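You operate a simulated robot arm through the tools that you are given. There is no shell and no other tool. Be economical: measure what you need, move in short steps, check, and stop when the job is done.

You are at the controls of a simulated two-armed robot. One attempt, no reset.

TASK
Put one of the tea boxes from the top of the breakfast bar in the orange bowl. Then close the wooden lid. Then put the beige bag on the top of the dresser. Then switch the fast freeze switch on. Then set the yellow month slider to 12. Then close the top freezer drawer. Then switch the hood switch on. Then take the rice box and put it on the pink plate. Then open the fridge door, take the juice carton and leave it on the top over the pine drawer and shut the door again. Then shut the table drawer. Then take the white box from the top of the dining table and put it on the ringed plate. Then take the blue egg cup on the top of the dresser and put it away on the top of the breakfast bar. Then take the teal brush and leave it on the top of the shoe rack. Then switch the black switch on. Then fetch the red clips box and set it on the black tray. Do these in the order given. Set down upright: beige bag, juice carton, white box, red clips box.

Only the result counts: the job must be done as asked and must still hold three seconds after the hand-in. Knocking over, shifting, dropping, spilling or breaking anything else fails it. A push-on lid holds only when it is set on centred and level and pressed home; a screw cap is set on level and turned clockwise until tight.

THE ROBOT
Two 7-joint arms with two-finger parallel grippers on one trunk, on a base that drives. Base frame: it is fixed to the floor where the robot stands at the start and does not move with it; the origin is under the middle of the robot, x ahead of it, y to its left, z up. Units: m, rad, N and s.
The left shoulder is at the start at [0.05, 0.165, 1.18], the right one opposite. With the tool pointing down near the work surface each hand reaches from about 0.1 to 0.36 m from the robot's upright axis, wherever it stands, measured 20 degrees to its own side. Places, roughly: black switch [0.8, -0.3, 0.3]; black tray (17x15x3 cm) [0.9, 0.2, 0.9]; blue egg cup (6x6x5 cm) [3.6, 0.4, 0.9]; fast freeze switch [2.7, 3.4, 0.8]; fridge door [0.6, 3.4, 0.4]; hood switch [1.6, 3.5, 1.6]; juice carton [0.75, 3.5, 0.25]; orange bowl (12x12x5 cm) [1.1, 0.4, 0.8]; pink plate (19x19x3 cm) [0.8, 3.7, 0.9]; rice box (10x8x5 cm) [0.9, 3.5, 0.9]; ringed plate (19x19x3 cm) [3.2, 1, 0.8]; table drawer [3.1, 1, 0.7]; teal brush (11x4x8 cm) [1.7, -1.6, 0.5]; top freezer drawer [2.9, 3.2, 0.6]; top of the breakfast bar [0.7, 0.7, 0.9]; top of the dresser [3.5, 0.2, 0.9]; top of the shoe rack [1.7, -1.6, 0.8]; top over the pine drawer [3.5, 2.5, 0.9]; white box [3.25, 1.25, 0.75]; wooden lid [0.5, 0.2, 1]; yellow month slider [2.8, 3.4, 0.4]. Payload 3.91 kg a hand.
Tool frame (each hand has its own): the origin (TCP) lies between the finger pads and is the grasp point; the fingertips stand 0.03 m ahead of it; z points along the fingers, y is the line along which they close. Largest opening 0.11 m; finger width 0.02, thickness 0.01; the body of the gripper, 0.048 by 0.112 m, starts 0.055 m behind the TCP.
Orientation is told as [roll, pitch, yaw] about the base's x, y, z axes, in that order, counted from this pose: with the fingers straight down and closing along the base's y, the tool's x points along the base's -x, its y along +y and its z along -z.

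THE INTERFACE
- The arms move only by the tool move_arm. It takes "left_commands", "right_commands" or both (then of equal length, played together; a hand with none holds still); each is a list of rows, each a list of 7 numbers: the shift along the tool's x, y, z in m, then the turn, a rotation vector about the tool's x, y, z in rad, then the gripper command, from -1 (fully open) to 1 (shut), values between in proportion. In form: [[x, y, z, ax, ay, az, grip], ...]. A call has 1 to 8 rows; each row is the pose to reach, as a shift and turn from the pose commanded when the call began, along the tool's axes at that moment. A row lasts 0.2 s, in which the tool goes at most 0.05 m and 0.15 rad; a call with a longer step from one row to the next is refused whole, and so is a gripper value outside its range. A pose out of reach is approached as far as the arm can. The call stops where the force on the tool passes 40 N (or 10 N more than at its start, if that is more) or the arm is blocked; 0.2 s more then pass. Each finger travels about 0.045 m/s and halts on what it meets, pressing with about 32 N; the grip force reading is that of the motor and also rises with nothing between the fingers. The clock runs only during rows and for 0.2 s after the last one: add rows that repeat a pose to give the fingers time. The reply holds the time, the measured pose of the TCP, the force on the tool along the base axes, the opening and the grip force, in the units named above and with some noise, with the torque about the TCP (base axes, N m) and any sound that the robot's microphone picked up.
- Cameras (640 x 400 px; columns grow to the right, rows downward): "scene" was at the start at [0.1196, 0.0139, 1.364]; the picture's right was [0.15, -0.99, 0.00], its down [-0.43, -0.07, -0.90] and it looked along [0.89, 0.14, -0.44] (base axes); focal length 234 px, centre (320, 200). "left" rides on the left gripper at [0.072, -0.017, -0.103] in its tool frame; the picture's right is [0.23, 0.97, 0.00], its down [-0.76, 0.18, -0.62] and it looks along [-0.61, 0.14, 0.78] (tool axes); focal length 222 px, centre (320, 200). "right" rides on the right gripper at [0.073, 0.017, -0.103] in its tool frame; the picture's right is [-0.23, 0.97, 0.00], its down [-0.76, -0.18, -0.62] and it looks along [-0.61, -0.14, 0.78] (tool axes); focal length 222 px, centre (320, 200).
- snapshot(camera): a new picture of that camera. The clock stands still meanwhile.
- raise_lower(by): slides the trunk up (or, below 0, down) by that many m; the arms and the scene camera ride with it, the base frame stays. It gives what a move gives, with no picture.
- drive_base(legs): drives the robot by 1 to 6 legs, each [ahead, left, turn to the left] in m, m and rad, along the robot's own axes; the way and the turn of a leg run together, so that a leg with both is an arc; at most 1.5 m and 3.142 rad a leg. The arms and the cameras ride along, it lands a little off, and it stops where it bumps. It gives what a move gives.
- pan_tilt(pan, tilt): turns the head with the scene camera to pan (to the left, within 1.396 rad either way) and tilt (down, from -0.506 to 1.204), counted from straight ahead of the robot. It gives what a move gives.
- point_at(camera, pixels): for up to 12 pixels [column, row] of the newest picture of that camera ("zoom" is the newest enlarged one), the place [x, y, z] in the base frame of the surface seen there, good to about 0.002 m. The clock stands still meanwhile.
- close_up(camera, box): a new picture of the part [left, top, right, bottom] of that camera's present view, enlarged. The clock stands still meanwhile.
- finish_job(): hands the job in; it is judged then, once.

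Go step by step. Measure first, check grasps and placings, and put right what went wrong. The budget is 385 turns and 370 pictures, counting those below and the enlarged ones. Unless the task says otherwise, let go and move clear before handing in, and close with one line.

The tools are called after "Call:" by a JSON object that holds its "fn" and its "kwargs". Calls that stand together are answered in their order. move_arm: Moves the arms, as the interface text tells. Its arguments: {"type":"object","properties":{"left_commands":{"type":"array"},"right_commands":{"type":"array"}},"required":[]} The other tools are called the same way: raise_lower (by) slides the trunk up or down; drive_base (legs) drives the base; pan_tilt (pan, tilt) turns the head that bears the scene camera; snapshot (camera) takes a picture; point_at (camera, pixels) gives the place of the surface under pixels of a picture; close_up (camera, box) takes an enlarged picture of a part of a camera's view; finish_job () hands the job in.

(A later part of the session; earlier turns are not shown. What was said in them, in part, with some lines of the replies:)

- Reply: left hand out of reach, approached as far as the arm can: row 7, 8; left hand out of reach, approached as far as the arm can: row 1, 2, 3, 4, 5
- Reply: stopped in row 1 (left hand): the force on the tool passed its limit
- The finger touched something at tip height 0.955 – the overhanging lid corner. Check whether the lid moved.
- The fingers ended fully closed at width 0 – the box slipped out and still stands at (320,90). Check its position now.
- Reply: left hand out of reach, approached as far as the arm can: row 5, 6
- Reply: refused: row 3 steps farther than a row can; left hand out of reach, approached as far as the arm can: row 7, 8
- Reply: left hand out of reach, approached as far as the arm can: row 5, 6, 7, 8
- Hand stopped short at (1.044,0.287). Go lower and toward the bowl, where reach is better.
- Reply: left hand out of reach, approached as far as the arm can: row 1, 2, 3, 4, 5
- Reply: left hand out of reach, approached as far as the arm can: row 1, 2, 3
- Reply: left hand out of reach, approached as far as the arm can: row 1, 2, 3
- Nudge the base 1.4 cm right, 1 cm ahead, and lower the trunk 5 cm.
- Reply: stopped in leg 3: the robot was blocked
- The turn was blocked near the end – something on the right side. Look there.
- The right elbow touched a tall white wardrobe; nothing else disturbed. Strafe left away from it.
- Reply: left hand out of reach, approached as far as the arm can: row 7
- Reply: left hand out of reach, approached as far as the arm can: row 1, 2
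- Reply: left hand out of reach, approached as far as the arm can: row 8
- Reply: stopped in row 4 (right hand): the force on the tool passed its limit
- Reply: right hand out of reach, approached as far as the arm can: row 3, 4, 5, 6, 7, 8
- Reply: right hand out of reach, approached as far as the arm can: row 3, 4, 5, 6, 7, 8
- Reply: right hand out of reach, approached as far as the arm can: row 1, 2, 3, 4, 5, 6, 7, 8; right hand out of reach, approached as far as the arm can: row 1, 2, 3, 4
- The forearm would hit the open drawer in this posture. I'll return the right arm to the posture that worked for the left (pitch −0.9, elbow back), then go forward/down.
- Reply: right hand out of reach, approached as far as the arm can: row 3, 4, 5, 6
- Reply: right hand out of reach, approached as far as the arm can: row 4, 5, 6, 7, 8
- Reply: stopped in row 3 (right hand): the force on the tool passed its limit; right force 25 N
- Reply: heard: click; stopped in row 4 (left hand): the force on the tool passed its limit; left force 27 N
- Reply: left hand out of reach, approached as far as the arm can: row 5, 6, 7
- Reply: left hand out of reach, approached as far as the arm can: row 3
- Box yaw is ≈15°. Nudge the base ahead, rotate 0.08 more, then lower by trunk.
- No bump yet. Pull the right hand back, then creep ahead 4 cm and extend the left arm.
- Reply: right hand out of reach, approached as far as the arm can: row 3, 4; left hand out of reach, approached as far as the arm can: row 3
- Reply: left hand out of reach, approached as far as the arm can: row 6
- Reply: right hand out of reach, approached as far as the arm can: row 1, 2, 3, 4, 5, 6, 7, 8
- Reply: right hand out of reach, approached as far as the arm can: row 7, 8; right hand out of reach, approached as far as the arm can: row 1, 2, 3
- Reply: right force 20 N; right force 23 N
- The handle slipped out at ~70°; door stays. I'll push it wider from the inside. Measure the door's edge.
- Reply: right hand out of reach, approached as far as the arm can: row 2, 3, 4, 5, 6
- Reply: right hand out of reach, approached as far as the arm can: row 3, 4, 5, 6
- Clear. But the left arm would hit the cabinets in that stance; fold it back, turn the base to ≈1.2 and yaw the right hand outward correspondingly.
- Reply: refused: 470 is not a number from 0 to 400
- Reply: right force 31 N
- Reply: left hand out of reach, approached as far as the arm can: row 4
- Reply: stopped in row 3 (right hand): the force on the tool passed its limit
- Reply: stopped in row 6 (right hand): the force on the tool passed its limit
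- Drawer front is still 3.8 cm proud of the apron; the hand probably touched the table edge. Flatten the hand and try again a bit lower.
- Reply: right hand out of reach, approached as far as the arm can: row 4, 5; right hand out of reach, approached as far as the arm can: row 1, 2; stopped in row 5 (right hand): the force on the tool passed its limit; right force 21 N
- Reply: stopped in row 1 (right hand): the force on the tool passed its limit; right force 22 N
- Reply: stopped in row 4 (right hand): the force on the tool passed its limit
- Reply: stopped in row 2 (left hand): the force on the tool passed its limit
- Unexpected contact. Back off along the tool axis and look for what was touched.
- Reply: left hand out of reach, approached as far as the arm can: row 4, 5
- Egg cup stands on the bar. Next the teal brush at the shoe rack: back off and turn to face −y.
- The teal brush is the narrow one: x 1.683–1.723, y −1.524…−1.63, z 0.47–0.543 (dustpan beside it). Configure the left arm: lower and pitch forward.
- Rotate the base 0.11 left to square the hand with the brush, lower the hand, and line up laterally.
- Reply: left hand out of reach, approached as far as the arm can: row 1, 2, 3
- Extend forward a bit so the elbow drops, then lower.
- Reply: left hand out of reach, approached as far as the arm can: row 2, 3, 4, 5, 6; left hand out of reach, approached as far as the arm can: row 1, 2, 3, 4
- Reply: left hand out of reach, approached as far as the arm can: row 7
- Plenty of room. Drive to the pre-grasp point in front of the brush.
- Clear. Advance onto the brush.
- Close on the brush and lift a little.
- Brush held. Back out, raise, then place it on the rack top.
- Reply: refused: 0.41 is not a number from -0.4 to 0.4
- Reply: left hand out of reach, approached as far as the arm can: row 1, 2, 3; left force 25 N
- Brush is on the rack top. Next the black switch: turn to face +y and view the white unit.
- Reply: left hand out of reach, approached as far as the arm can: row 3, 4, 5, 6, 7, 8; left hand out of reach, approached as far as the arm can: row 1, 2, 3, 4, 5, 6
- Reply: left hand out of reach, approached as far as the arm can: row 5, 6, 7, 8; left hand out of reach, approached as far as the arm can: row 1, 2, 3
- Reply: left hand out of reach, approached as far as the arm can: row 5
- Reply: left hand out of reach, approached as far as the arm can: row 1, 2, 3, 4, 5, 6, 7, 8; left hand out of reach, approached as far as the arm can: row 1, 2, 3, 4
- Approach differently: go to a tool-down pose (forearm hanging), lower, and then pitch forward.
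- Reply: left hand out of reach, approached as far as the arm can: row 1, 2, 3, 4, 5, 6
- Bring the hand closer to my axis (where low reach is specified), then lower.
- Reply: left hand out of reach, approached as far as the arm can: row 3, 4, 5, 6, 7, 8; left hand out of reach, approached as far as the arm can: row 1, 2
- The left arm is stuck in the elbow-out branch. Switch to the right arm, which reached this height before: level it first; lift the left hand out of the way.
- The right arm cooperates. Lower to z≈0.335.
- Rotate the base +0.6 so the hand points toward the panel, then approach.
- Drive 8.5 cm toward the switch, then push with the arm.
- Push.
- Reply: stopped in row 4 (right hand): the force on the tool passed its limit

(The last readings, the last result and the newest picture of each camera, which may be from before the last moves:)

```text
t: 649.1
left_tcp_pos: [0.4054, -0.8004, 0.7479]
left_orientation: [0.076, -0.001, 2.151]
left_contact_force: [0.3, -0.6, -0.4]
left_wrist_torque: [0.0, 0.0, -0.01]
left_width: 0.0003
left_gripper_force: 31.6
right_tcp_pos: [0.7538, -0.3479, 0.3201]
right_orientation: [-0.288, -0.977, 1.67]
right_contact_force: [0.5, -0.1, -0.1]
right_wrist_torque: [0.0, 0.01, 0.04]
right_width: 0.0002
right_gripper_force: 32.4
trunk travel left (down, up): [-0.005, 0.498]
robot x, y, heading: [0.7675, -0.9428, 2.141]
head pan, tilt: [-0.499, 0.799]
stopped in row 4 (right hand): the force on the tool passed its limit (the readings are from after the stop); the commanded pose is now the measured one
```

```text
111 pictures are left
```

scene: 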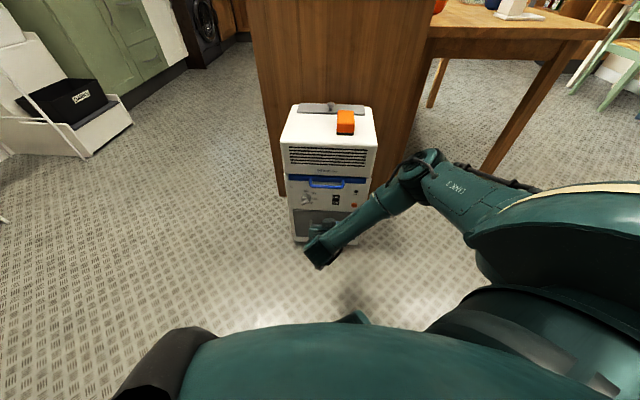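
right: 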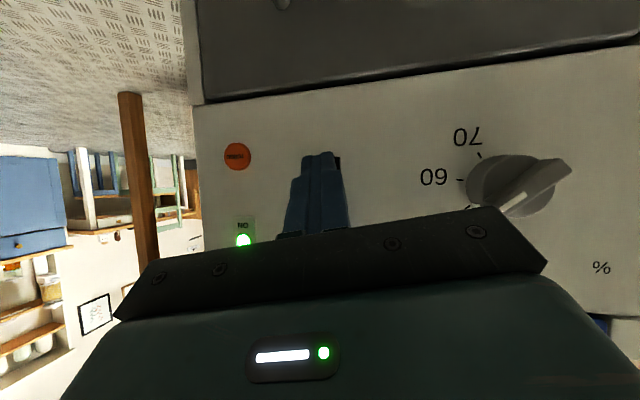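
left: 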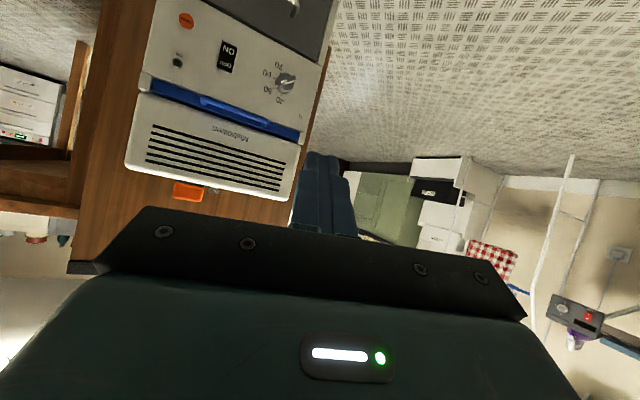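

The green ON lamp is lit. Retract; fold the right arm up and raise the trunk.

Call:
{"fn": "drive_base", "kwargs": {"legs": [[-0.15, 0.08, 0], [-0.1, 0, -0.57]]}}

Call:
{"fn": "raise_lower", "kwargs": {"by": 0.4}}

Call:
{"fn": "move_arm", "kwargs": {"right_commands": [[-0.035, 0, -0.03, 0, 0.08, 0, 1], [-0.07, 0, -0.06, 0, 0.16, 0, 1], [-0.105, 0, -0.09, 0, 0.24, 0, 1], [-0.14, 0, -0.12, 0, 0.32, 0, 1], [-0.175, 0, -0.15, 0, 0.4, 0, 1], [-0.21, 0, -0.18, 0, 0.48, 0, 1], [-0.245, 0, -0.21, 0, 0.56, 0, 1], [-0.27, 0, -0.24, 0, 0.64, 0, 1]]}}

Call:
{"fn": "pan_tilt", "kwargs": {"pan": 0.0, "tilt": 0.6}}

Call:
{"fn": "snapshot", "kwargs": {"camera": "scene"}}

```text
t: 650.5
left_tcp_pos: [0.4187, -0.9322, 0.7396]
left_orientation: [0.091, 0.034, 2.143]
left_contact_force: [-0.2, -0.6, 0.9]
left_wrist_torque: [0.02, 0.02, -0.01]
left_width: 0.0
left_gripper_force: 32.2
right_tcp_pos: [0.7705, -0.4846, 0.3172]
right_orientation: [-0.287, -0.974, 1.663]
right_contact_force: [-0.3, 0.2, -0.1]
right_wrist_torque: [0.02, 0.02, 0.03]
right_width: 0.0
right_gripper_force: 31.6
trunk travel left (down, up): [-0.005, 0.498]
robot x, y, heading: [0.7747, -1.0796, 2.134]
head pan, tilt: [-0.499, 0.799]
stopped in leg 1: the robot was blocked; the commanded pose is now the measured one
```

```text
t: 654.3
left_tcp_pos: [0.4189, -0.9364, 1.1418]
left_orientation: [0.087, 0.023, 2.144]
left_contact_force: [0.6, -0.2, 0.2]
left_wrist_torque: [0.02, 0.02, -0.01]
left_width: 0.0
left_gripper_force: 31.7
right_tcp_pos: [0.7687, -0.4855, 0.72]
right_orientation: [-0.285, -0.977, 1.664]
right_contact_force: [0.8, 0.8, -0.2]
right_wrist_torque: [0.0, 0.0, -0.04]
right_width: 0.0001
right_gripper_force: 32.0
trunk travel left (down, up): [-0.405, 0.098]
robot x, y, heading: [0.7764, -1.0785, 2.138]
head pan, tilt: [-0.499, 0.799]
```

```text
t: 656.1
left_tcp_pos: [0.4179, -0.9374, 1.1411]
left_orientation: [0.088, 0.022, 2.143]
left_contact_force: [0.3, 0.0, 0.5]
left_wrist_torque: [-0.02, 0.01, -0.02]
left_width: 0.0
left_gripper_force: 31.8
right_tcp_pos: [0.7048, -0.5319, 1.0721]
right_orientation: [-0.17, -0.351, 1.484]
right_contact_force: [-0.3, -0.4, 0.9]
right_wrist_torque: [0.01, 0.0, 0.04]
right_width: 0.0002
right_gripper_force: 32.1
trunk travel left (down, up): [-0.405, 0.098]
robot x, y, heading: [0.7753, -1.0784, 2.133]
head pan, tilt: [-0.499, 0.799]
```

```text
t: 657.0
left_tcp_pos: [0.4181, -0.9365, 1.1414]
left_orientation: [0.086, 0.023, 2.143]
left_contact_force: [-0.5, 0.5, 0.2]
left_wrist_torque: [-0.01, 0.04, -0.02]
left_width: 0.0
left_gripper_force: 32.3
right_tcp_pos: [0.7051, -0.5324, 1.0713]
right_orientation: [-0.169, -0.353, 1.483]
right_contact_force: [0.1, -0.2, -0.3]
right_wrist_torque: [-0.04, 0.01, -0.02]
right_width: 0.0003
right_gripper_force: 31.8
trunk travel left (down, up): [-0.405, 0.098]
robot x, y, heading: [0.7737, -1.0803, 2.138]
head pan, tilt: [0.0, 0.6]
```

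```text
110 pictures are left
```

scene: 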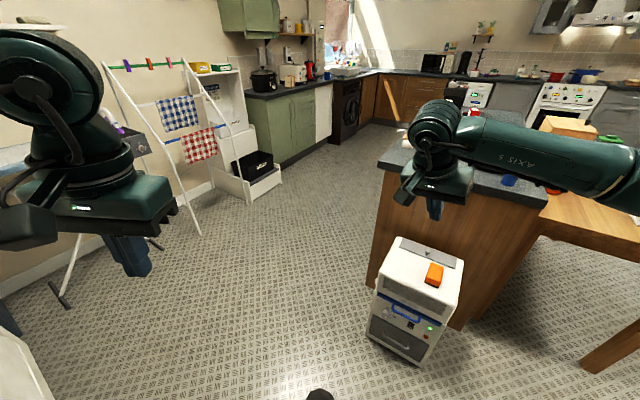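

The left elbow bumped the fixed wardrobe; move away from it, square up to heading 1.57, then go to the bar front.

Call:
{"fn": "point_at", "kwargs": {"camera": "scene", "pixels": [[200, 232], [65, 300], [250, 200], [20, 370], [375, 285], [440, 350]]}}

Call:
{"fn": "drive_base", "kwargs": {"legs": [[0.2, -0.05, 0], [0, 0, -0.565]]}}

```text
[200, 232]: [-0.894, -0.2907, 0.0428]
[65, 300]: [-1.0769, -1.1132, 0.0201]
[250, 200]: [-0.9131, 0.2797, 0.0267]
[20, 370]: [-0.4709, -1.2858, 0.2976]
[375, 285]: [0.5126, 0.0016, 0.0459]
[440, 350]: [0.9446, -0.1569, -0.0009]
```

```text
t: 660.2
left_tcp_pos: [0.4857, -0.5752, 1.1422]
left_orientation: [0.086, 0.022, 1.581]
left_contact_force: [-1.3, 0.4, 0.0]
left_wrist_torque: [-0.01, -0.01, 0.02]
left_width: 0.0
left_gripper_force: 32.2
right_tcp_pos: [0.9437, -0.3856, 1.0726]
right_orientation: [-0.169, -0.352, 0.92]
right_contact_force: [0.2, -1.0, -0.6]
right_wrist_torque: [-0.02, 0.0, 0.02]
right_width: 0.0
right_gripper_force: 32.0
trunk travel left (down, up): [-0.405, 0.098]
robot x, y, heading: [0.7083, -0.8869, 1.566]
head pan, tilt: [0.0, 0.6]
```

Call:
{"fn": "drive_base", "kwargs": {"legs": [[0, 0.74, 0], [1.3, 0, 0], [0, 0, -1.566]]}}

Call:
{"fn": "pan_tilt", "kwargs": {"pan": 0.2, "tilt": 0.6}}

Call:
{"fn": "snapshot", "kwargs": {"camera": "scene"}}

```text
t: 674.1
left_tcp_pos: [0.2663, 0.6473, 1.143]
left_orientation: [0.087, 0.021, 0.036]
left_contact_force: [0.6, -0.2, -0.3]
left_wrist_torque: [0.0, -0.01, -0.01]
left_width: 0.0
left_gripper_force: 32.5
right_tcp_pos: [0.4669, 0.1965, 1.0735]
right_orientation: [-0.17, -0.352, -0.624]
right_contact_force: [0.2, 0.5, 0.4]
right_wrist_torque: [0.0, 0.04, -0.01]
right_width: 0.0
right_gripper_force: 31.9
trunk travel left (down, up): [-0.405, 0.098]
robot x, y, heading: [-0.0377, 0.4151, 0.031]
head pan, tilt: [0.0, 0.6]
```

```text
t: 674.9
left_tcp_pos: [0.2665, 0.6478, 1.1423]
left_orientation: [0.087, 0.025, 0.037]
left_contact_force: [-0.5, 0.1, 0.5]
left_wrist_torque: [0.0, -0.03, 0.02]
left_width: 0.0002
left_gripper_force: 31.9
right_tcp_pos: [0.4674, 0.1971, 1.0728]
right_orientation: [-0.17, -0.353, -0.624]
right_contact_force: [-0.5, 0.0, 0.4]
right_wrist_torque: [-0.01, 0.01, 0.0]
right_width: 0.0
right_gripper_force: 32.0
trunk travel left (down, up): [-0.405, 0.098]
robot x, y, heading: [-0.037, 0.4157, 0.027]
head pan, tilt: [0.201, 0.6]
```

```text
109 pictures are left
```

scene: 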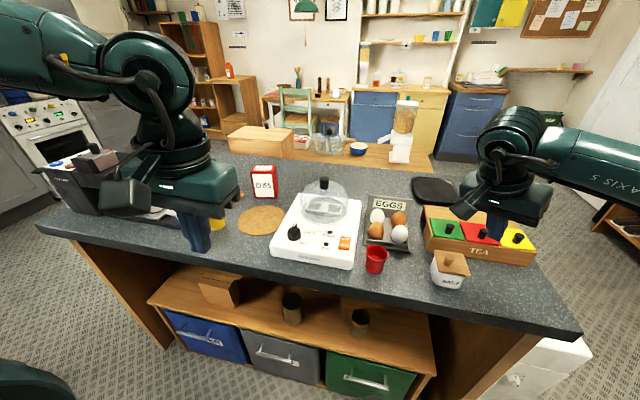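

The red clips box is at (264,182). Measure it.

Call:
{"fn": "close_up", "kwargs": {"camera": "scene", "box": [200, 140, 360, 260]}}

Call:
{"fn": "point_at", "kwargs": {"camera": "zoom", "pixels": [[200, 125], [300, 128], [205, 225], [305, 225], [205, 105], [300, 108], [250, 115], [320, 180], [250, 175], [330, 130], [430, 160], [250, 290]]}}

Call:
{"fn": "close_up", "kwargs": {"camera": "scene", "box": [400, 200, 520, 290]}}

```text
3.33 times, centred on (280, 200) of scene
```

zoom: 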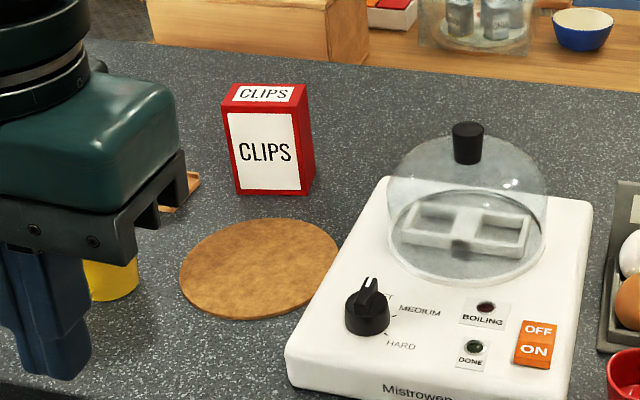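

```text
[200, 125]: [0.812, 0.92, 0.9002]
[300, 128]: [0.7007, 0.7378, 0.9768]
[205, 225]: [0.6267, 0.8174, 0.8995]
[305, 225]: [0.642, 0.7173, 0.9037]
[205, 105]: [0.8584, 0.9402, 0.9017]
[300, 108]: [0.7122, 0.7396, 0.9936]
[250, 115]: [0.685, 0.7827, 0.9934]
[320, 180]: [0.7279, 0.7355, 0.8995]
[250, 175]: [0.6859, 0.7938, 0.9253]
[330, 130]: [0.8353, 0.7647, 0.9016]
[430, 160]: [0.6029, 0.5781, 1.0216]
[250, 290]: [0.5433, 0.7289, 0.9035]
```

```text
4.44 times, centred on (460, 245) of scene
```

zoom: 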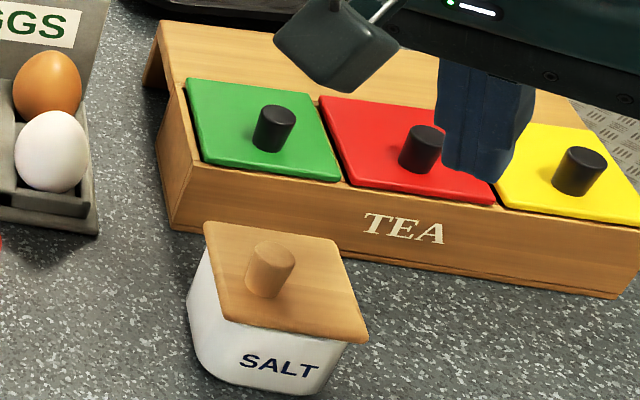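

Call:
{"fn": "close_up", "kwargs": {"camera": "scene", "box": [248, 158, 288, 208]}}

Call:
{"fn": "point_at", "kwargs": {"camera": "zoom", "pixels": [[85, 115], [250, 118], [105, 60], [265, 60], [90, 180], [245, 180], [110, 300], [250, 300], [290, 180], [285, 100], [170, 90], [285, 270]]}}

```text
8.00 times, centred on (268, 183) of scene
```

zoom: 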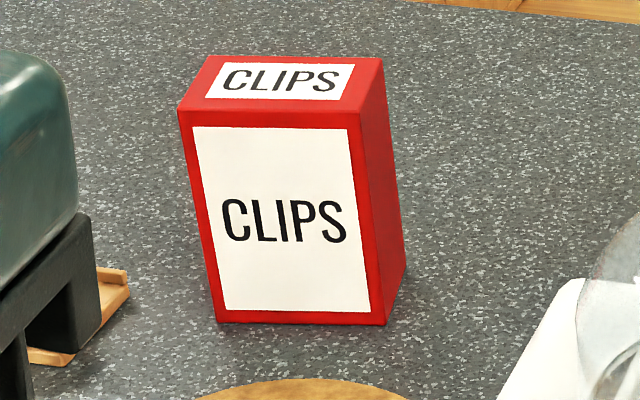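

```text
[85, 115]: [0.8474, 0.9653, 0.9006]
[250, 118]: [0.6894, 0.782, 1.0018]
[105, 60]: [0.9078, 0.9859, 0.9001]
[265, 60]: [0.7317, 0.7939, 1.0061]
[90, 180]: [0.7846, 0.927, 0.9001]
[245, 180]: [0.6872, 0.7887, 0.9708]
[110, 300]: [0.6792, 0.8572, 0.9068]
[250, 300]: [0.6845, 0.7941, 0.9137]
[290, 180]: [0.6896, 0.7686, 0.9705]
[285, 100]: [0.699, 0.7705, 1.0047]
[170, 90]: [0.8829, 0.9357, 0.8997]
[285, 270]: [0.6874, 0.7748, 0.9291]
```

Call:
{"fn": "point_at", "kwargs": {"camera": "zoom", "pixels": [[188, 118], [352, 125], [212, 62], [378, 64], [220, 312], [375, 315], [368, 180], [395, 200], [400, 270], [280, 85]]}}

Call:
{"fn": "snapshot", "kwargs": {"camera": "left"}}

```text
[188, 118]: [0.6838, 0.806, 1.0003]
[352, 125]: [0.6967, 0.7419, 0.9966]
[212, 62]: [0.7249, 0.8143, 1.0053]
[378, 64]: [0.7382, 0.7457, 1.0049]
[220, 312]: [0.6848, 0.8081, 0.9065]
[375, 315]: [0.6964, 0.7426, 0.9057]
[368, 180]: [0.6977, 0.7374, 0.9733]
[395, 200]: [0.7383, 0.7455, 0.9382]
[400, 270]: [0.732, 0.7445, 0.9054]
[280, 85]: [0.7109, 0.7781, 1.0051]
```

```text
105 pictures are left
```

left: 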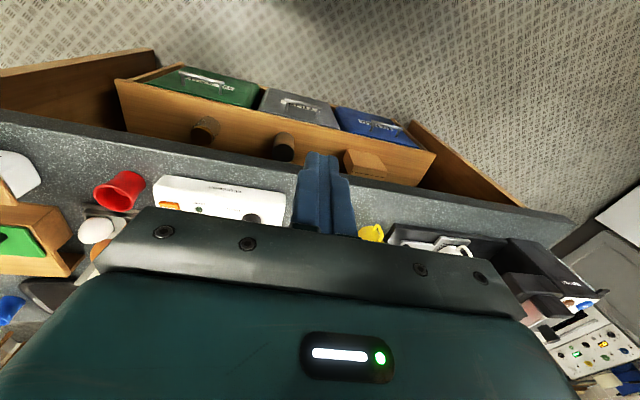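

Clips box: centre ≈(0.711,0.778), 6.6×4.2×10.5 cm, yaw ≈0.2, top z 1.006. Move in and bring the left hand over it, pitched −0.5.

Call:
{"fn": "drive_base", "kwargs": {"legs": [[0.15, 0.105, -0.03]]}}

Call:
{"fn": "move_arm", "kwargs": {"left_commands": [[-0.04, 0.002, -0.01, 0.012, -0.07, -0.02, 0], [-0.08, 0.004, -0.02, 0.025, -0.14, -0.045, -0.8], [-0.12, 0.006, -0.02, 0.037, -0.21, -0.07, -0.8], [-0.16, 0.008, -0.02, 0.05, -0.28, -0.09, -0.8], [-0.2, 0.01, -0.01, 0.062, -0.36, -0.115, -0.8], [-0.235, 0.012, 0.0, 0.075, -0.43, -0.14, -0.8], [-0.265, 0.015, 0.02, 0.087, -0.52, -0.17, -0.8]]}}

Call:
{"fn": "snapshot", "kwargs": {"camera": "left"}}

```text
t: 676.4
left_tcp_pos: [0.4225, 0.7453, 1.1416]
left_orientation: [0.088, 0.027, 0.005]
left_contact_force: [1.2, -0.5, -0.4]
left_wrist_torque: [-0.05, 0.04, 0.01]
left_width: 0.0
left_gripper_force: 31.5
right_tcp_pos: [0.6084, 0.2866, 1.073]
right_orientation: [-0.169, -0.351, -0.654]
right_contact_force: [0.2, 0.4, -0.9]
right_wrist_torque: [-0.01, 0.0, -0.02]
right_width: 0.0
right_gripper_force: 31.6
trunk travel left (down, up): [-0.405, 0.098]
robot x, y, heading: [0.1123, 0.5237, -0.005]
head pan, tilt: [0.201, 0.6]
```

```text
t: 678.0
left_tcp_pos: [0.6861, 0.7626, 1.1163]
left_orientation: [-0.041, -0.504, 0.164]
left_contact_force: [0.7, -1.1, -0.6]
left_wrist_torque: [0.02, 0.0, -0.01]
left_width: 0.099
left_gripper_force: 0.0
right_tcp_pos: [0.6096, 0.2872, 1.0728]
right_orientation: [-0.17, -0.353, -0.657]
right_contact_force: [0.0, 0.8, 0.3]
right_wrist_torque: [0.0, 0.02, 0.01]
right_width: 0.0001
right_gripper_force: 32.4
trunk travel left (down, up): [-0.405, 0.098]
robot x, y, heading: [0.1133, 0.5273, -0.001]
head pan, tilt: [0.201, 0.6]
```

```text
104 pictures are left
```

left: 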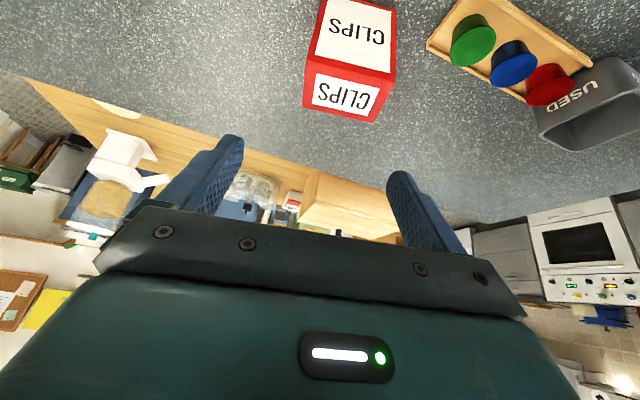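

Descend around the box.

Call:
{"fn": "move_arm", "kwargs": {"left_commands": [[0.0116, 0.0063, 0.035, 0, 0, 0, -0.8], [0.0233, 0.0127, 0.07, 0, 0, -0.02, -0.8], [0.035, 0.0127, 0.105, 0, 0, -0.03, -0.8], [0.0465, 0.0127, 0.141, 0, 0, -0.03, -0.8]]}}

Call:
{"fn": "snapshot", "kwargs": {"camera": "left"}}

```text
t: 679.0
left_tcp_pos: [0.7125, 0.7733, 0.9697]
left_orientation: [-0.061, -0.499, 0.201]
left_contact_force: [0.4, -0.4, 0.5]
left_wrist_torque: [0.01, -0.02, 0.01]
left_width: 0.0991
left_gripper_force: 0.1
right_tcp_pos: [0.6097, 0.2863, 1.0727]
right_orientation: [-0.168, -0.352, -0.656]
right_contact_force: [0.2, 0.2, 0.2]
right_wrist_torque: [-0.01, -0.01, 0.0]
right_width: 0.0
right_gripper_force: 32.1
trunk travel left (down, up): [-0.405, 0.098]
robot x, y, heading: [0.1116, 0.5228, -0.005]
head pan, tilt: [0.201, 0.6]
```

```text
103 pictures are left
```

left: 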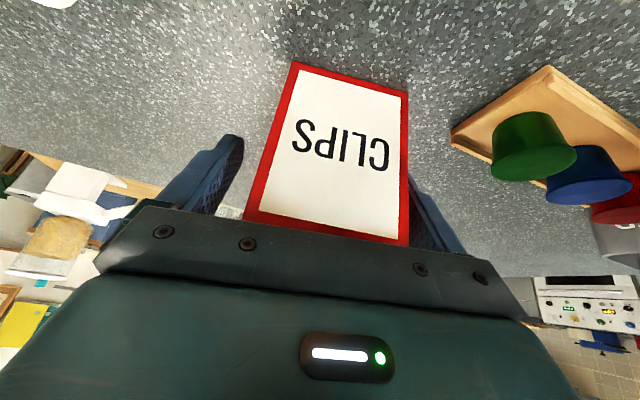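

Centre slightly (+6 mm) and close; lift.

Call:
{"fn": "move_arm", "kwargs": {"left_commands": [[0, 0.006, 0, 0, 0, 0, -0.6], [0, 0.006, 0, 0, 0, 0, 0], [0, 0.006, 0, 0, 0, 0, 1], [0, 0.006, 0, 0, 0, 0, 1], [0, 0.006, 0, 0, 0, 0, 1]]}}

Call:
{"fn": "move_arm", "kwargs": {"left_commands": [[-0.007, 0, -0.013, 0, 0, 0, 1], [-0.02, 0, -0.035, 0, 0, 0, 1], [-0.039, 0, -0.07, 0, 0, 0, 1], [-0.058, 0, -0.105, 0, 0, 0, 1], [-0.077, 0, -0.14, 0, 0, 0, 1]]}}

Call:
{"fn": "snapshot", "kwargs": {"camera": "left"}}

```text
t: 680.2
left_tcp_pos: [0.7102, 0.7797, 0.9701]
left_orientation: [-0.058, -0.501, 0.199]
left_contact_force: [0.4, 1.5, 2.5]
left_wrist_torque: [0.24, 0.01, 0.01]
left_width: 0.0746
left_gripper_force: 32.3
right_tcp_pos: [0.6082, 0.2866, 1.0739]
right_orientation: [-0.17, -0.354, -0.656]
right_contact_force: [-0.2, 0.0, 0.1]
right_wrist_torque: [-0.01, 0.0, -0.01]
right_width: 0.0001
right_gripper_force: 32.0
trunk travel left (down, up): [-0.405, 0.098]
robot x, y, heading: [0.112, 0.5231, 0.002]
head pan, tilt: [0.201, 0.6]
```

```text
t: 681.4
left_tcp_pos: [0.71, 0.7873, 1.132]
left_orientation: [-0.057, -0.5, 0.198]
left_contact_force: [0.8, 0.0, -1.5]
left_wrist_torque: [0.0, -0.02, 0.0]
left_width: 0.0747
left_gripper_force: 32.3
right_tcp_pos: [0.6081, 0.2877, 1.073]
right_orientation: [-0.169, -0.352, -0.655]
right_contact_force: [-0.4, -0.1, 0.1]
right_wrist_torque: [-0.02, 0.02, 0.02]
right_width: 0.0
right_gripper_force: 32.2
trunk travel left (down, up): [-0.405, 0.098]
robot x, y, heading: [0.1107, 0.5239, -0.002]
head pan, tilt: [0.201, 0.6]
```

```text
102 pictures are left
```

left: 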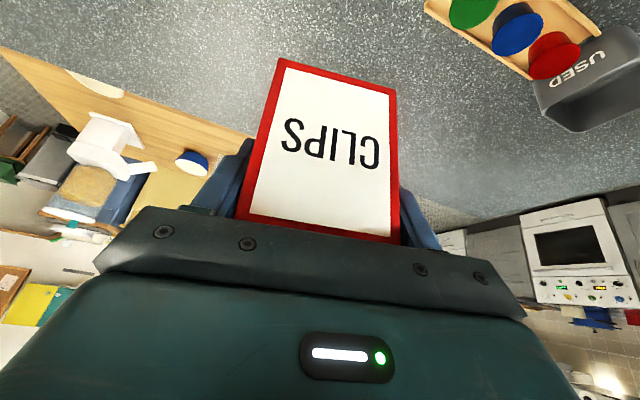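

Clips box held. Drive back and around to the bar's right end.

Call:
{"fn": "drive_base", "kwargs": {"legs": [[-0.32, 0, 0], [0, -1.24, 0], [1.4, 0, 0]]}}

Call:
{"fn": "snapshot", "kwargs": {"camera": "left"}}

```text
t: 695.9
left_tcp_pos: [1.7869, -0.4505, 1.1317]
left_orientation: [-0.058, -0.5, 0.195]
left_contact_force: [-0.3, -0.4, -2.1]
left_wrist_torque: [0.0, 0.0, -0.02]
left_width: 0.075
left_gripper_force: 32.1
right_tcp_pos: [1.6839, -0.9529, 1.0726]
right_orientation: [-0.17, -0.354, -0.657]
right_contact_force: [0.4, -0.1, -0.3]
right_wrist_torque: [-0.01, -0.02, -0.02]
right_width: 0.0002
right_gripper_force: 32.0
trunk travel left (down, up): [-0.405, 0.098]
robot x, y, heading: [1.1836, -0.7121, -0.009]
head pan, tilt: [0.201, 0.6]
```

```text
101 pictures are left
```

left: 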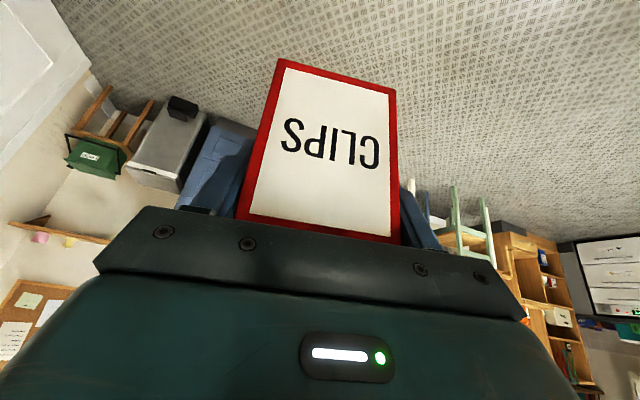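

Turn left to face the bar end, pull the right hand back a bit, and look at the tray.

Call:
{"fn": "drive_base", "kwargs": {"legs": [[0, 0, 1.58]]}}

Call:
{"fn": "move_arm", "kwargs": {"right_commands": [[0.035, 0, -0.015, 0, 0, 0, 1], [0.07, 0, -0.03, 0, 0, 0, 1], [0.105, 0, -0.045, 0, 0, 0, 1], [0.12, 0, -0.05, 0, 0, 0, 1]]}}

Call:
{"fn": "pan_tilt", "kwargs": {"pan": 0.35, "tilt": 0.6}}

Call:
{"fn": "snapshot", "kwargs": {"camera": "scene"}}

```text
t: 700.1
left_tcp_pos: [0.9228, -0.1148, 1.1302]
left_orientation: [-0.057, -0.499, 1.766]
left_contact_force: [-0.1, -0.5, -1.7]
left_wrist_torque: [-0.03, 0.02, -0.02]
left_width: 0.0746
left_gripper_force: 31.3
right_tcp_pos: [1.4237, -0.2176, 1.0735]
right_orientation: [-0.17, -0.354, 0.912]
right_contact_force: [0.1, -0.6, -1.0]
right_wrist_torque: [-0.03, -0.02, 0.03]
right_width: 0.0
right_gripper_force: 32.1
trunk travel left (down, up): [-0.405, 0.098]
robot x, y, heading: [1.1911, -0.7184, 1.563]
head pan, tilt: [0.201, 0.6]
```

```text
t: 701.1
left_tcp_pos: [0.922, -0.1137, 1.1305]
left_orientation: [-0.059, -0.499, 1.769]
left_contact_force: [-0.5, -0.3, -2.0]
left_wrist_torque: [0.02, -0.03, -0.01]
left_width: 0.075
left_gripper_force: 32.3
right_tcp_pos: [1.3387, -0.3139, 1.0776]
right_orientation: [-0.169, -0.353, 0.912]
right_contact_force: [-0.3, -0.2, -0.1]
right_wrist_torque: [0.02, -0.02, -0.02]
right_width: 0.0
right_gripper_force: 32.1
trunk travel left (down, up): [-0.405, 0.098]
robot x, y, heading: [1.1851, -0.7133, 1.567]
head pan, tilt: [0.201, 0.6]
```

```text
t: 701.8
left_tcp_pos: [0.9211, -0.1139, 1.1312]
left_orientation: [-0.058, -0.5, 1.768]
left_contact_force: [0.3, -0.5, -1.5]
left_wrist_torque: [0.0, 0.01, -0.01]
left_width: 0.0747
left_gripper_force: 31.9
right_tcp_pos: [1.3368, -0.3152, 1.0783]
right_orientation: [-0.169, -0.353, 0.913]
right_contact_force: [0.8, 0.8, -0.2]
right_wrist_torque: [0.03, 0.0, -0.03]
right_width: 0.0
right_gripper_force: 32.6
trunk travel left (down, up): [-0.405, 0.098]
robot x, y, heading: [1.1885, -0.7143, 1.569]
head pan, tilt: [0.351, 0.6]
```

```text
100 pictures are left
```

scene: 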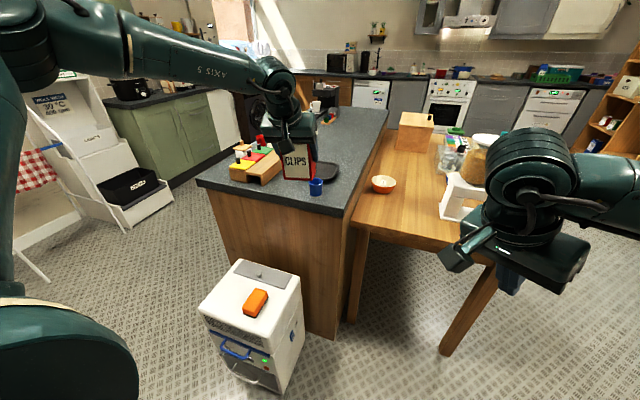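

Call:
{"fn": "close_up", "kwargs": {"camera": "scene", "box": [220, 110, 360, 220]}}

Call:
{"fn": "point_at", "kwargs": {"camera": "zoom", "pixels": [[500, 250], [530, 270], [540, 285], [480, 240], [440, 260], [450, 300], [545, 260], [500, 310], [440, 250], [445, 335], [470, 265]]}}

```text
3.64 times, centred on (290, 165) of scene
```

zoom: 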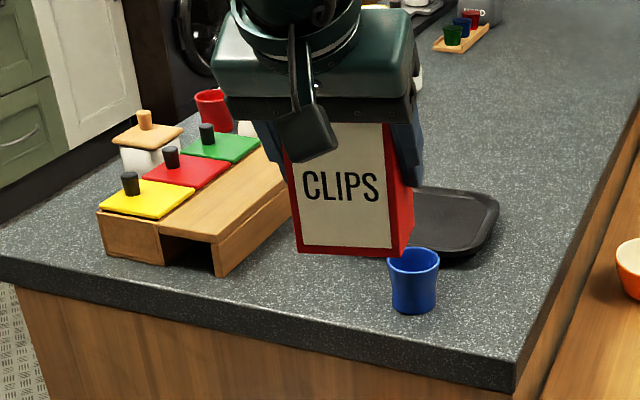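

```text
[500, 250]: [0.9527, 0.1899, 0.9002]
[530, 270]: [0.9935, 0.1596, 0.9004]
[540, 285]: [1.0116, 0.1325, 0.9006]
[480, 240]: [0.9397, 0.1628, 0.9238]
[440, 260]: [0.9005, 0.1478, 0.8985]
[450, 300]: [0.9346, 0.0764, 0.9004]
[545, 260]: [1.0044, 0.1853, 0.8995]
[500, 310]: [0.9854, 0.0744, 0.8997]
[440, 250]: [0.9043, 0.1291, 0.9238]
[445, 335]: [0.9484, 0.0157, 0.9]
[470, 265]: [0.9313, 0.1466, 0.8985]
```

Call:
{"fn": "point_at", "kwargs": {"camera": "zoom", "pixels": [[495, 205], [480, 194], [430, 190], [450, 215], [490, 220], [425, 240], [460, 230]]}}

```text
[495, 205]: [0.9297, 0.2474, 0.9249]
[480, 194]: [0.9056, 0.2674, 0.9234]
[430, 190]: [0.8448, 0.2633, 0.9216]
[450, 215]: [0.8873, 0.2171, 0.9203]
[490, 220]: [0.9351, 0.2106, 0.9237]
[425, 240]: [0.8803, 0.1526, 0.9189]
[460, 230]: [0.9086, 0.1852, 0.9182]
```

Tray centre ≈(0.866,0.196), floor z≈0.919. Drive ahead 0.309 and shift the arm 5 cm left.

Call:
{"fn": "drive_base", "kwargs": {"legs": [[0.305, 0, 0]]}}

Call:
{"fn": "move_arm", "kwargs": {"left_commands": [[0.004, 0.025, 0, 0, 0, 0, 1], [0.008, 0.05, 0, 0, 0, 0, 1]]}}

Call:
{"fn": "snapshot", "kwargs": {"camera": "scene"}}

Call:
{"fn": "snapshot", "kwargs": {"camera": "left"}}

```text
t: 703.9
left_tcp_pos: [0.9225, 0.1904, 1.1315]
left_orientation: [-0.057, -0.499, 1.77]
left_contact_force: [-0.2, 0.4, -1.9]
left_wrist_torque: [0.03, 0.01, 0.0]
left_width: 0.0749
left_gripper_force: 31.8
right_tcp_pos: [1.3389, -0.0097, 1.0781]
right_orientation: [-0.169, -0.352, 0.914]
right_contact_force: [0.1, -0.7, 0.7]
right_wrist_torque: [0.03, -0.04, 0.02]
right_width: 0.0002
right_gripper_force: 32.0
trunk travel left (down, up): [-0.405, 0.098]
robot x, y, heading: [1.1892, -0.4109, 1.57]
head pan, tilt: [0.351, 0.6]
```

```text
t: 704.5
left_tcp_pos: [0.8734, 0.1732, 1.1247]
left_orientation: [-0.057, -0.498, 1.768]
left_contact_force: [-0.2, -0.5, -1.6]
left_wrist_torque: [-0.03, 0.04, 0.0]
left_width: 0.0748
left_gripper_force: 31.8
right_tcp_pos: [1.3383, -0.0101, 1.0783]
right_orientation: [-0.17, -0.352, 0.915]
right_contact_force: [-0.7, -0.2, 0.4]
right_wrist_torque: [0.02, 0.0, -0.04]
right_width: 0.0
right_gripper_force: 32.5
trunk travel left (down, up): [-0.405, 0.098]
robot x, y, heading: [1.1886, -0.4114, 1.569]
head pan, tilt: [0.351, 0.6]
```

```text
98 pictures are left
```

scene: 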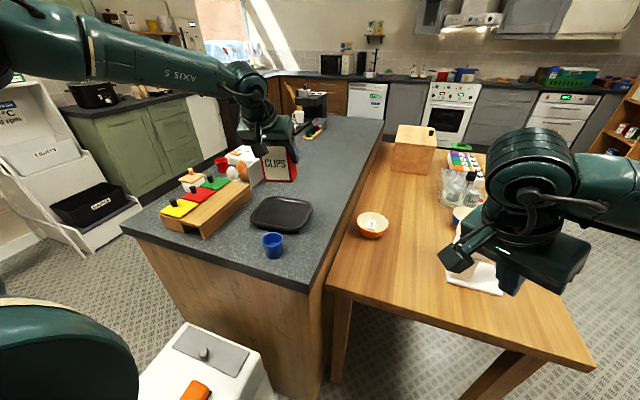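

```text
97 pictures are left
```

left: 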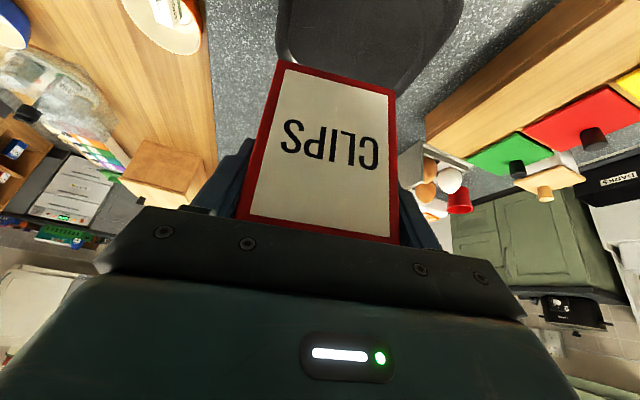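

Full tray view now at (282,213); measure its rim precisely.

Call:
{"fn": "point_at", "kwargs": {"camera": "scene", "pixels": [[252, 215], [311, 213], [270, 198], [308, 203], [262, 228], [300, 231], [282, 213], [250, 222], [285, 232], [290, 197]]}}

```text
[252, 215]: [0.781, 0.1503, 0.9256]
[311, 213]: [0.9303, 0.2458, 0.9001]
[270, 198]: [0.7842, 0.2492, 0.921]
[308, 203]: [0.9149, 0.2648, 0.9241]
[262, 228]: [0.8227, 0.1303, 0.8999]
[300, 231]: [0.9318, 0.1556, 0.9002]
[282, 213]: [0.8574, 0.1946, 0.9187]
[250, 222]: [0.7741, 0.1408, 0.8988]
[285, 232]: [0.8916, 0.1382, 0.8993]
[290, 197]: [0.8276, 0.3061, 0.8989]
```

Call:
{"fn": "drive_base", "kwargs": {"legs": [[0.025, 0, 0]]}}

Call:
{"fn": "raise_lower", "kwargs": {"by": -0.12}}

Call:
{"fn": "snapshot", "kwargs": {"camera": "left"}}

Call:
{"fn": "close_up", "kwargs": {"camera": "scene", "box": [200, 90, 360, 220]}}

```text
t: 705.3
left_tcp_pos: [0.875, 0.1986, 1.1227]
left_orientation: [-0.059, -0.5, 1.771]
left_contact_force: [0.1, 0.6, -2.3]
left_wrist_torque: [-0.03, 0.0, -0.01]
left_width: 0.075
left_gripper_force: 32.3
right_tcp_pos: [1.3383, 0.0153, 1.0769]
right_orientation: [-0.168, -0.352, 0.914]
right_contact_force: [-0.5, 0.8, -0.4]
right_wrist_torque: [-0.05, 0.0, -0.04]
right_width: 0.0
right_gripper_force: 31.8
trunk travel left (down, up): [-0.405, 0.098]
robot x, y, heading: [1.1861, -0.3871, 1.569]
head pan, tilt: [0.351, 0.6]
```

```text
t: 706.8
left_tcp_pos: [0.8745, 0.1974, 1.0054]
left_orientation: [-0.059, -0.498, 1.77]
left_contact_force: [0.3, -0.2, -1.6]
left_wrist_torque: [-0.01, -0.02, -0.01]
left_width: 0.0745
left_gripper_force: 32.2
right_tcp_pos: [1.3397, 0.0135, 0.958]
right_orientation: [-0.17, -0.352, 0.916]
right_contact_force: [0.9, 0.1, 0.0]
right_wrist_torque: [-0.01, 0.0, 0.02]
right_width: 0.0
right_gripper_force: 31.8
trunk travel left (down, up): [-0.285, 0.218]
robot x, y, heading: [1.188, -0.3849, 1.568]
head pan, tilt: [0.351, 0.6]
```

```text
96 pictures are left
```

left: 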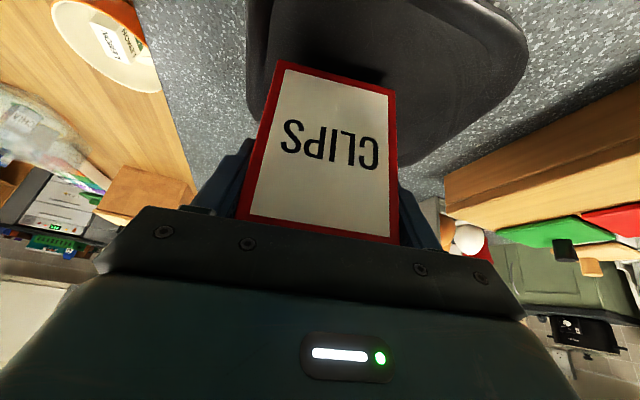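

```text
3.08 times, centred on (280, 155) of scene
```

zoom: 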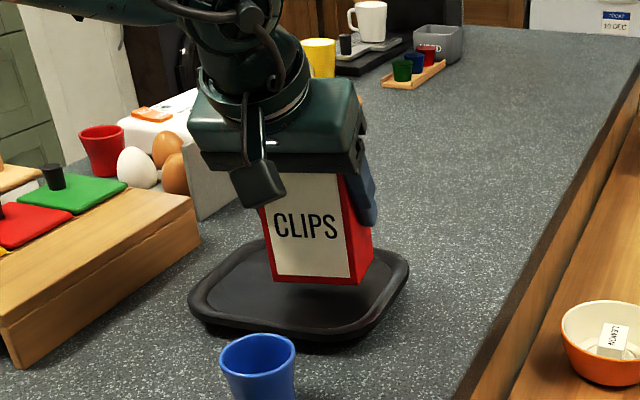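

Shift 1.2 cm left, then lower to contact.

Call:
{"fn": "move_arm", "kwargs": {"left_commands": [[0, 0.012, 0, 0, 0, 0, 1]]}}

Call:
{"fn": "raise_lower", "kwargs": {"by": -0.012}}

Call:
{"fn": "raise_lower", "kwargs": {"by": -0.004}}

```text
t: 707.2
left_tcp_pos: [0.8642, 0.1955, 1.0035]
left_orientation: [-0.058, -0.5, 1.771]
left_contact_force: [0.5, -0.1, -1.7]
left_wrist_torque: [0.01, 0.0, 0.01]
left_width: 0.075
left_gripper_force: 31.7
right_tcp_pos: [1.3385, 0.0136, 0.9582]
right_orientation: [-0.168, -0.354, 0.913]
right_contact_force: [-0.4, -0.1, -0.5]
right_wrist_torque: [-0.01, -0.01, 0.01]
right_width: 0.0
right_gripper_force: 31.9
trunk travel left (down, up): [-0.285, 0.218]
robot x, y, heading: [1.1856, -0.3861, 1.566]
head pan, tilt: [0.351, 0.6]
```

```text
t: 707.8
left_tcp_pos: [0.8628, 0.1954, 0.9912]
left_orientation: [-0.055, -0.5, 1.769]
left_contact_force: [0.2, -0.7, -1.9]
left_wrist_torque: [-0.01, 0.03, -0.01]
left_width: 0.0749
left_gripper_force: 32.1
right_tcp_pos: [1.338, 0.0137, 0.9452]
right_orientation: [-0.17, -0.354, 0.916]
right_contact_force: [-0.3, 0.4, -0.1]
right_wrist_torque: [-0.01, -0.01, 0.01]
right_width: 0.0
right_gripper_force: 31.1
trunk travel left (down, up): [-0.273, 0.23]
robot x, y, heading: [1.1906, -0.3876, 1.57]
head pan, tilt: [0.351, 0.6]
```

```text
t: 708.3
left_tcp_pos: [0.8629, 0.1954, 0.9877]
left_orientation: [-0.057, -0.501, 1.771]
left_contact_force: [0.6, 0.9, 0.1]
left_wrist_torque: [0.01, 0.13, 0.01]
left_width: 0.0744
left_gripper_force: 32.5
right_tcp_pos: [1.3389, 0.0141, 0.9417]
right_orientation: [-0.168, -0.353, 0.914]
right_contact_force: [-0.1, -0.1, 0.3]
right_wrist_torque: [-0.01, -0.03, 0.0]
right_width: 0.0
right_gripper_force: 32.6
trunk travel left (down, up): [-0.269, 0.234]
robot x, y, heading: [1.1877, -0.3877, 1.563]
head pan, tilt: [0.351, 0.6]
```

In contact. Open and withdraw along the tool axis.

Call:
{"fn": "move_arm", "kwargs": {"left_commands": [[0, 0, 0, 0, 0, 0, 0], [0, 0, 0, 0, 0, 0, -0.8], [0, 0, 0, 0, 0, 0, -0.8], [0, 0, 0, 0, 0, 0, -0.8], [-0.005, 0, -0.03, 0, 0, 0, -0.8], [-0.015, 0, -0.07, 0, 0, 0, -0.8], [-0.03, 0, -0.11, 0, 0, 0, -0.8], [-0.045, 0, -0.15, 0, 0, 0, -0.8]]}}

Call:
{"fn": "drive_base", "kwargs": {"legs": [[-0.3, 0, 0]]}}

Call:
{"fn": "snapshot", "kwargs": {"camera": "scene"}}

Call:
{"fn": "close_up", "kwargs": {"camera": "scene", "box": [200, 110, 400, 230]}}

```text
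t: 710.1
left_tcp_pos: [0.8615, 0.1606, 1.14]
left_orientation: [-0.058, -0.5, 1.768]
left_contact_force: [-0.3, -0.6, -0.1]
left_wrist_torque: [0.01, 0.03, -0.03]
left_width: 0.099
left_gripper_force: 0.2
right_tcp_pos: [1.3385, 0.0139, 0.9407]
right_orientation: [-0.167, -0.353, 0.915]
right_contact_force: [-0.5, 1.3, -0.5]
right_wrist_torque: [-0.02, -0.02, 0.01]
right_width: 0.0
right_gripper_force: 32.0
trunk travel left (down, up): [-0.269, 0.234]
robot x, y, heading: [1.1875, -0.385, 1.565]
head pan, tilt: [0.351, 0.6]
```

```text
t: 712.2
left_tcp_pos: [0.8598, -0.1388, 1.1404]
left_orientation: [-0.058, -0.499, 1.769]
left_contact_force: [0.3, 0.5, -0.3]
left_wrist_torque: [-0.04, 0.0, 0.0]
left_width: 0.0984
left_gripper_force: 0.1
right_tcp_pos: [1.3374, -0.2844, 0.9429]
right_orientation: [-0.17, -0.351, 0.913]
right_contact_force: [-0.2, -0.4, 0.4]
right_wrist_torque: [0.02, 0.01, -0.04]
right_width: 0.0
right_gripper_force: 32.0
trunk travel left (down, up): [-0.269, 0.234]
robot x, y, heading: [1.183, -0.684, 1.563]
head pan, tilt: [0.351, 0.6]
```

```text
94 pictures are left
```

scene: 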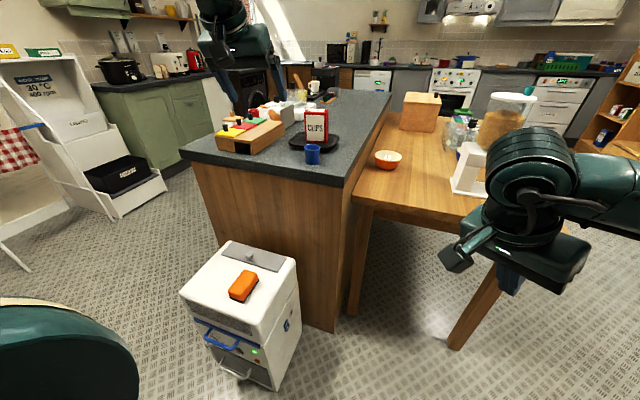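

```text
3.20 times, centred on (300, 170) of scene
```

zoom: 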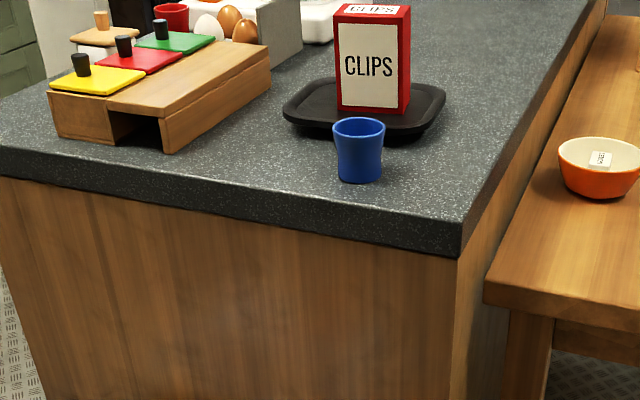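

All placed. With budget left, I'll verify the salt lid is fully square by viewing it from the bar front.

Call:
{"fn": "drive_base", "kwargs": {"legs": [[0, 1.15, 0], [0.75, 0, 0]]}}

Call:
{"fn": "raise_lower", "kwargs": {"by": 0.2}}

Call:
{"fn": "pan_tilt", "kwargs": {"pan": -1.2, "tilt": 0.8}}

Call:
{"fn": "snapshot", "kwargs": {"camera": "scene"}}

```text
t: 721.7
left_tcp_pos: [-0.3067, 0.6079, 1.141]
left_orientation: [-0.057, -0.5, 1.782]
left_contact_force: [-0.8, 0.3, -0.6]
left_wrist_torque: [0.03, 0.01, 0.03]
left_width: 0.0989
left_gripper_force: 0.0
right_tcp_pos: [0.1723, 0.4685, 0.9411]
right_orientation: [-0.169, -0.352, 0.929]
right_contact_force: [-0.6, -0.5, -0.4]
right_wrist_torque: [-0.02, 0.02, 0.03]
right_width: 0.0
right_gripper_force: 31.8
trunk travel left (down, up): [-0.269, 0.234]
robot x, y, heading: [0.0254, 0.066, 1.583]
head pan, tilt: [0.351, 0.6]
```

```text
t: 723.9
left_tcp_pos: [-0.3073, 0.6092, 1.3413]
left_orientation: [-0.058, -0.499, 1.783]
left_contact_force: [-0.4, 0.0, -0.9]
left_wrist_torque: [-0.03, 0.0, -0.03]
left_width: 0.0989
left_gripper_force: 0.1
right_tcp_pos: [0.1731, 0.4693, 1.1423]
right_orientation: [-0.169, -0.353, 0.928]
right_contact_force: [0.1, -0.1, -0.1]
right_wrist_torque: [0.02, 0.02, -0.03]
right_width: 0.0001
right_gripper_force: 31.7
trunk travel left (down, up): [-0.469, 0.034]
robot x, y, heading: [0.0224, 0.0683, 1.581]
head pan, tilt: [0.351, 0.6]
```

```text
t: 725.5
left_tcp_pos: [-0.3058, 0.6088, 1.3416]
left_orientation: [-0.058, -0.499, 1.785]
left_contact_force: [0.4, 0.4, -0.5]
left_wrist_torque: [0.0, -0.01, -0.01]
left_width: 0.0992
left_gripper_force: 0.0
right_tcp_pos: [0.1729, 0.4692, 1.1421]
right_orientation: [-0.168, -0.353, 0.929]
right_contact_force: [-0.2, 0.2, 0.2]
right_wrist_torque: [0.02, 0.0, -0.02]
right_width: 0.0
right_gripper_force: 32.0
trunk travel left (down, up): [-0.469, 0.034]
robot x, y, heading: [0.0279, 0.0663, 1.584]
head pan, tilt: [-1.201, 0.799]
```

```text
92 pictures are left
```

scene: 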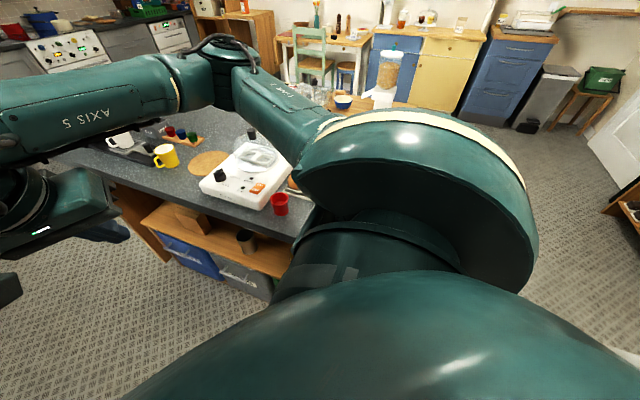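

My shoulder blocks the view; turn to face the bar.

Call:
{"fn": "drive_base", "kwargs": {"legs": [[0, -0.03, 0], [0, 0, -1.58]]}}

Call:
{"fn": "pan_tilt", "kwargs": {"pan": 0.25, "tilt": 0.75}}

Call:
{"fn": "snapshot", "kwargs": {"camera": "scene"}}

```text
t: 730.2
left_tcp_pos: [0.6039, 0.3965, 1.3424]
left_orientation: [-0.057, -0.501, 0.206]
left_contact_force: [0.9, 0.2, 0.4]
left_wrist_torque: [0.01, -0.01, 0.03]
left_width: 0.0989
left_gripper_force: 0.1
right_tcp_pos: [0.4607, -0.0827, 1.1419]
right_orientation: [-0.168, -0.351, -0.648]
right_contact_force: [-1.0, -0.9, 1.5]
right_wrist_torque: [0.01, 0.02, 0.02]
right_width: 0.0
right_gripper_force: 31.8
trunk travel left (down, up): [-0.469, 0.034]
robot x, y, heading: [0.06, 0.0675, 0.005]
head pan, tilt: [-1.201, 0.799]
```

```text
t: 731.8
left_tcp_pos: [0.6051, 0.3958, 1.3402]
left_orientation: [-0.057, -0.499, 0.206]
left_contact_force: [-0.2, 0.7, 0.7]
left_wrist_torque: [0.01, -0.01, 0.03]
left_width: 0.099
left_gripper_force: 0.1
right_tcp_pos: [0.4606, -0.0831, 1.1425]
right_orientation: [-0.168, -0.353, -0.647]
right_contact_force: [0.2, 0.1, -0.4]
right_wrist_torque: [-0.02, -0.02, 0.01]
right_width: 0.0001
right_gripper_force: 31.5
trunk travel left (down, up): [-0.469, 0.034]
robot x, y, heading: [0.0561, 0.0633, 0.0]
head pan, tilt: [0.25, 0.75]
```

```text
91 pictures are left
```

scene: 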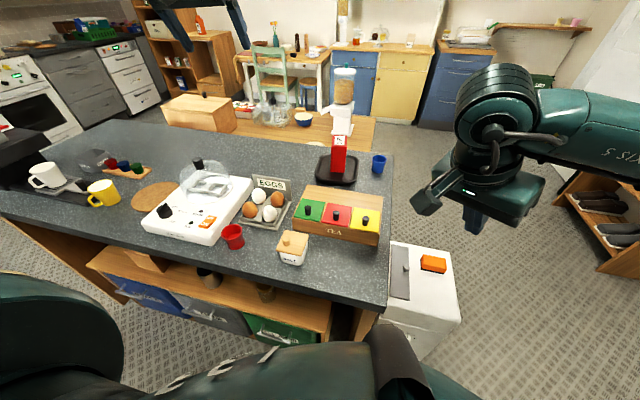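

Call:
{"fn": "close_up", "kwargs": {"camera": "scene", "box": [268, 225, 316, 270]}}

Call:
{"fn": "point_at", "kwargs": {"camera": "zoom", "pixels": [[130, 195], [175, 85], [430, 115], [410, 250], [160, 300], [370, 345], [250, 115], [145, 210], [395, 265], [200, 90], [405, 110], [420, 180]]}}

```text
8.89 times, centred on (292, 248) of scene
```

zoom: 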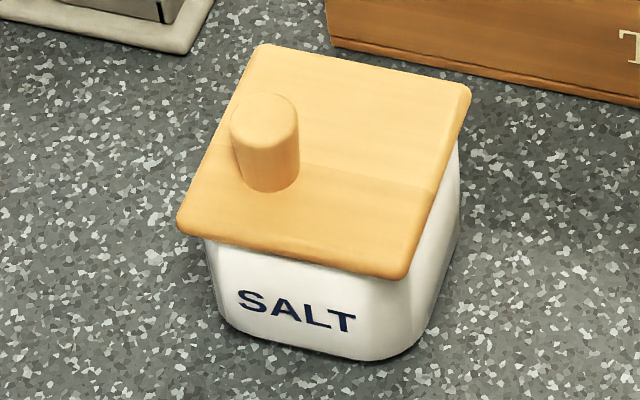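

```text
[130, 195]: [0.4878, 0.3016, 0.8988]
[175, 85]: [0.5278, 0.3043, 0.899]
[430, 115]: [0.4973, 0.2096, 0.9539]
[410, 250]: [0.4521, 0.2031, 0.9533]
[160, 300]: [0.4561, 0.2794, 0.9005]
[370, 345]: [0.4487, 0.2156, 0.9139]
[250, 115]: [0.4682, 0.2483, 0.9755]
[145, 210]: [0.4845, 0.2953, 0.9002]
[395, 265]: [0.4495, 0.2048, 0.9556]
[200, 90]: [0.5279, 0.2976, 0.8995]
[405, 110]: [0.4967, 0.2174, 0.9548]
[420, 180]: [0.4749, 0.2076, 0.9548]
```

Call:
{"fn": "point_at", "kwargs": {"camera": "zoom", "pixels": [[190, 220], [300, 243], [400, 262], [455, 95], [268, 55], [360, 75], [430, 185], [225, 135], [215, 280], [425, 310], [230, 325], [395, 350]]}}

```text
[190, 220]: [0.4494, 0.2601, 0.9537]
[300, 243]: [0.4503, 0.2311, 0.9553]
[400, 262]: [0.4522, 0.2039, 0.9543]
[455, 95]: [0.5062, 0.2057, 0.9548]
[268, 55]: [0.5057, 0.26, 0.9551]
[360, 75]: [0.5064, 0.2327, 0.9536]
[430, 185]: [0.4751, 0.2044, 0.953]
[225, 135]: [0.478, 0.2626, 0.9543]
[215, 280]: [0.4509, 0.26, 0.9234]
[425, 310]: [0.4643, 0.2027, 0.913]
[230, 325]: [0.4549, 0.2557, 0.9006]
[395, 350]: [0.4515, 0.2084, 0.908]
```

The salt lid lies square on its jar (all edges within about 1–2°), the clips box stands on the tray, and both hands are clear. Handing in.

Call:
{"fn": "finish_job", "kwargs": {}}

```text
The job is handed in.
```

I did all fifteen steps in the order given, checked each with pictures or readings as I went, and handed the job in; the result of the judging is not known. Two points could count against it: the left hand briefly touched the cake dome on the dresser, which still looked in place afterwards, and an arm bumped the fixed white wardrobe twice.
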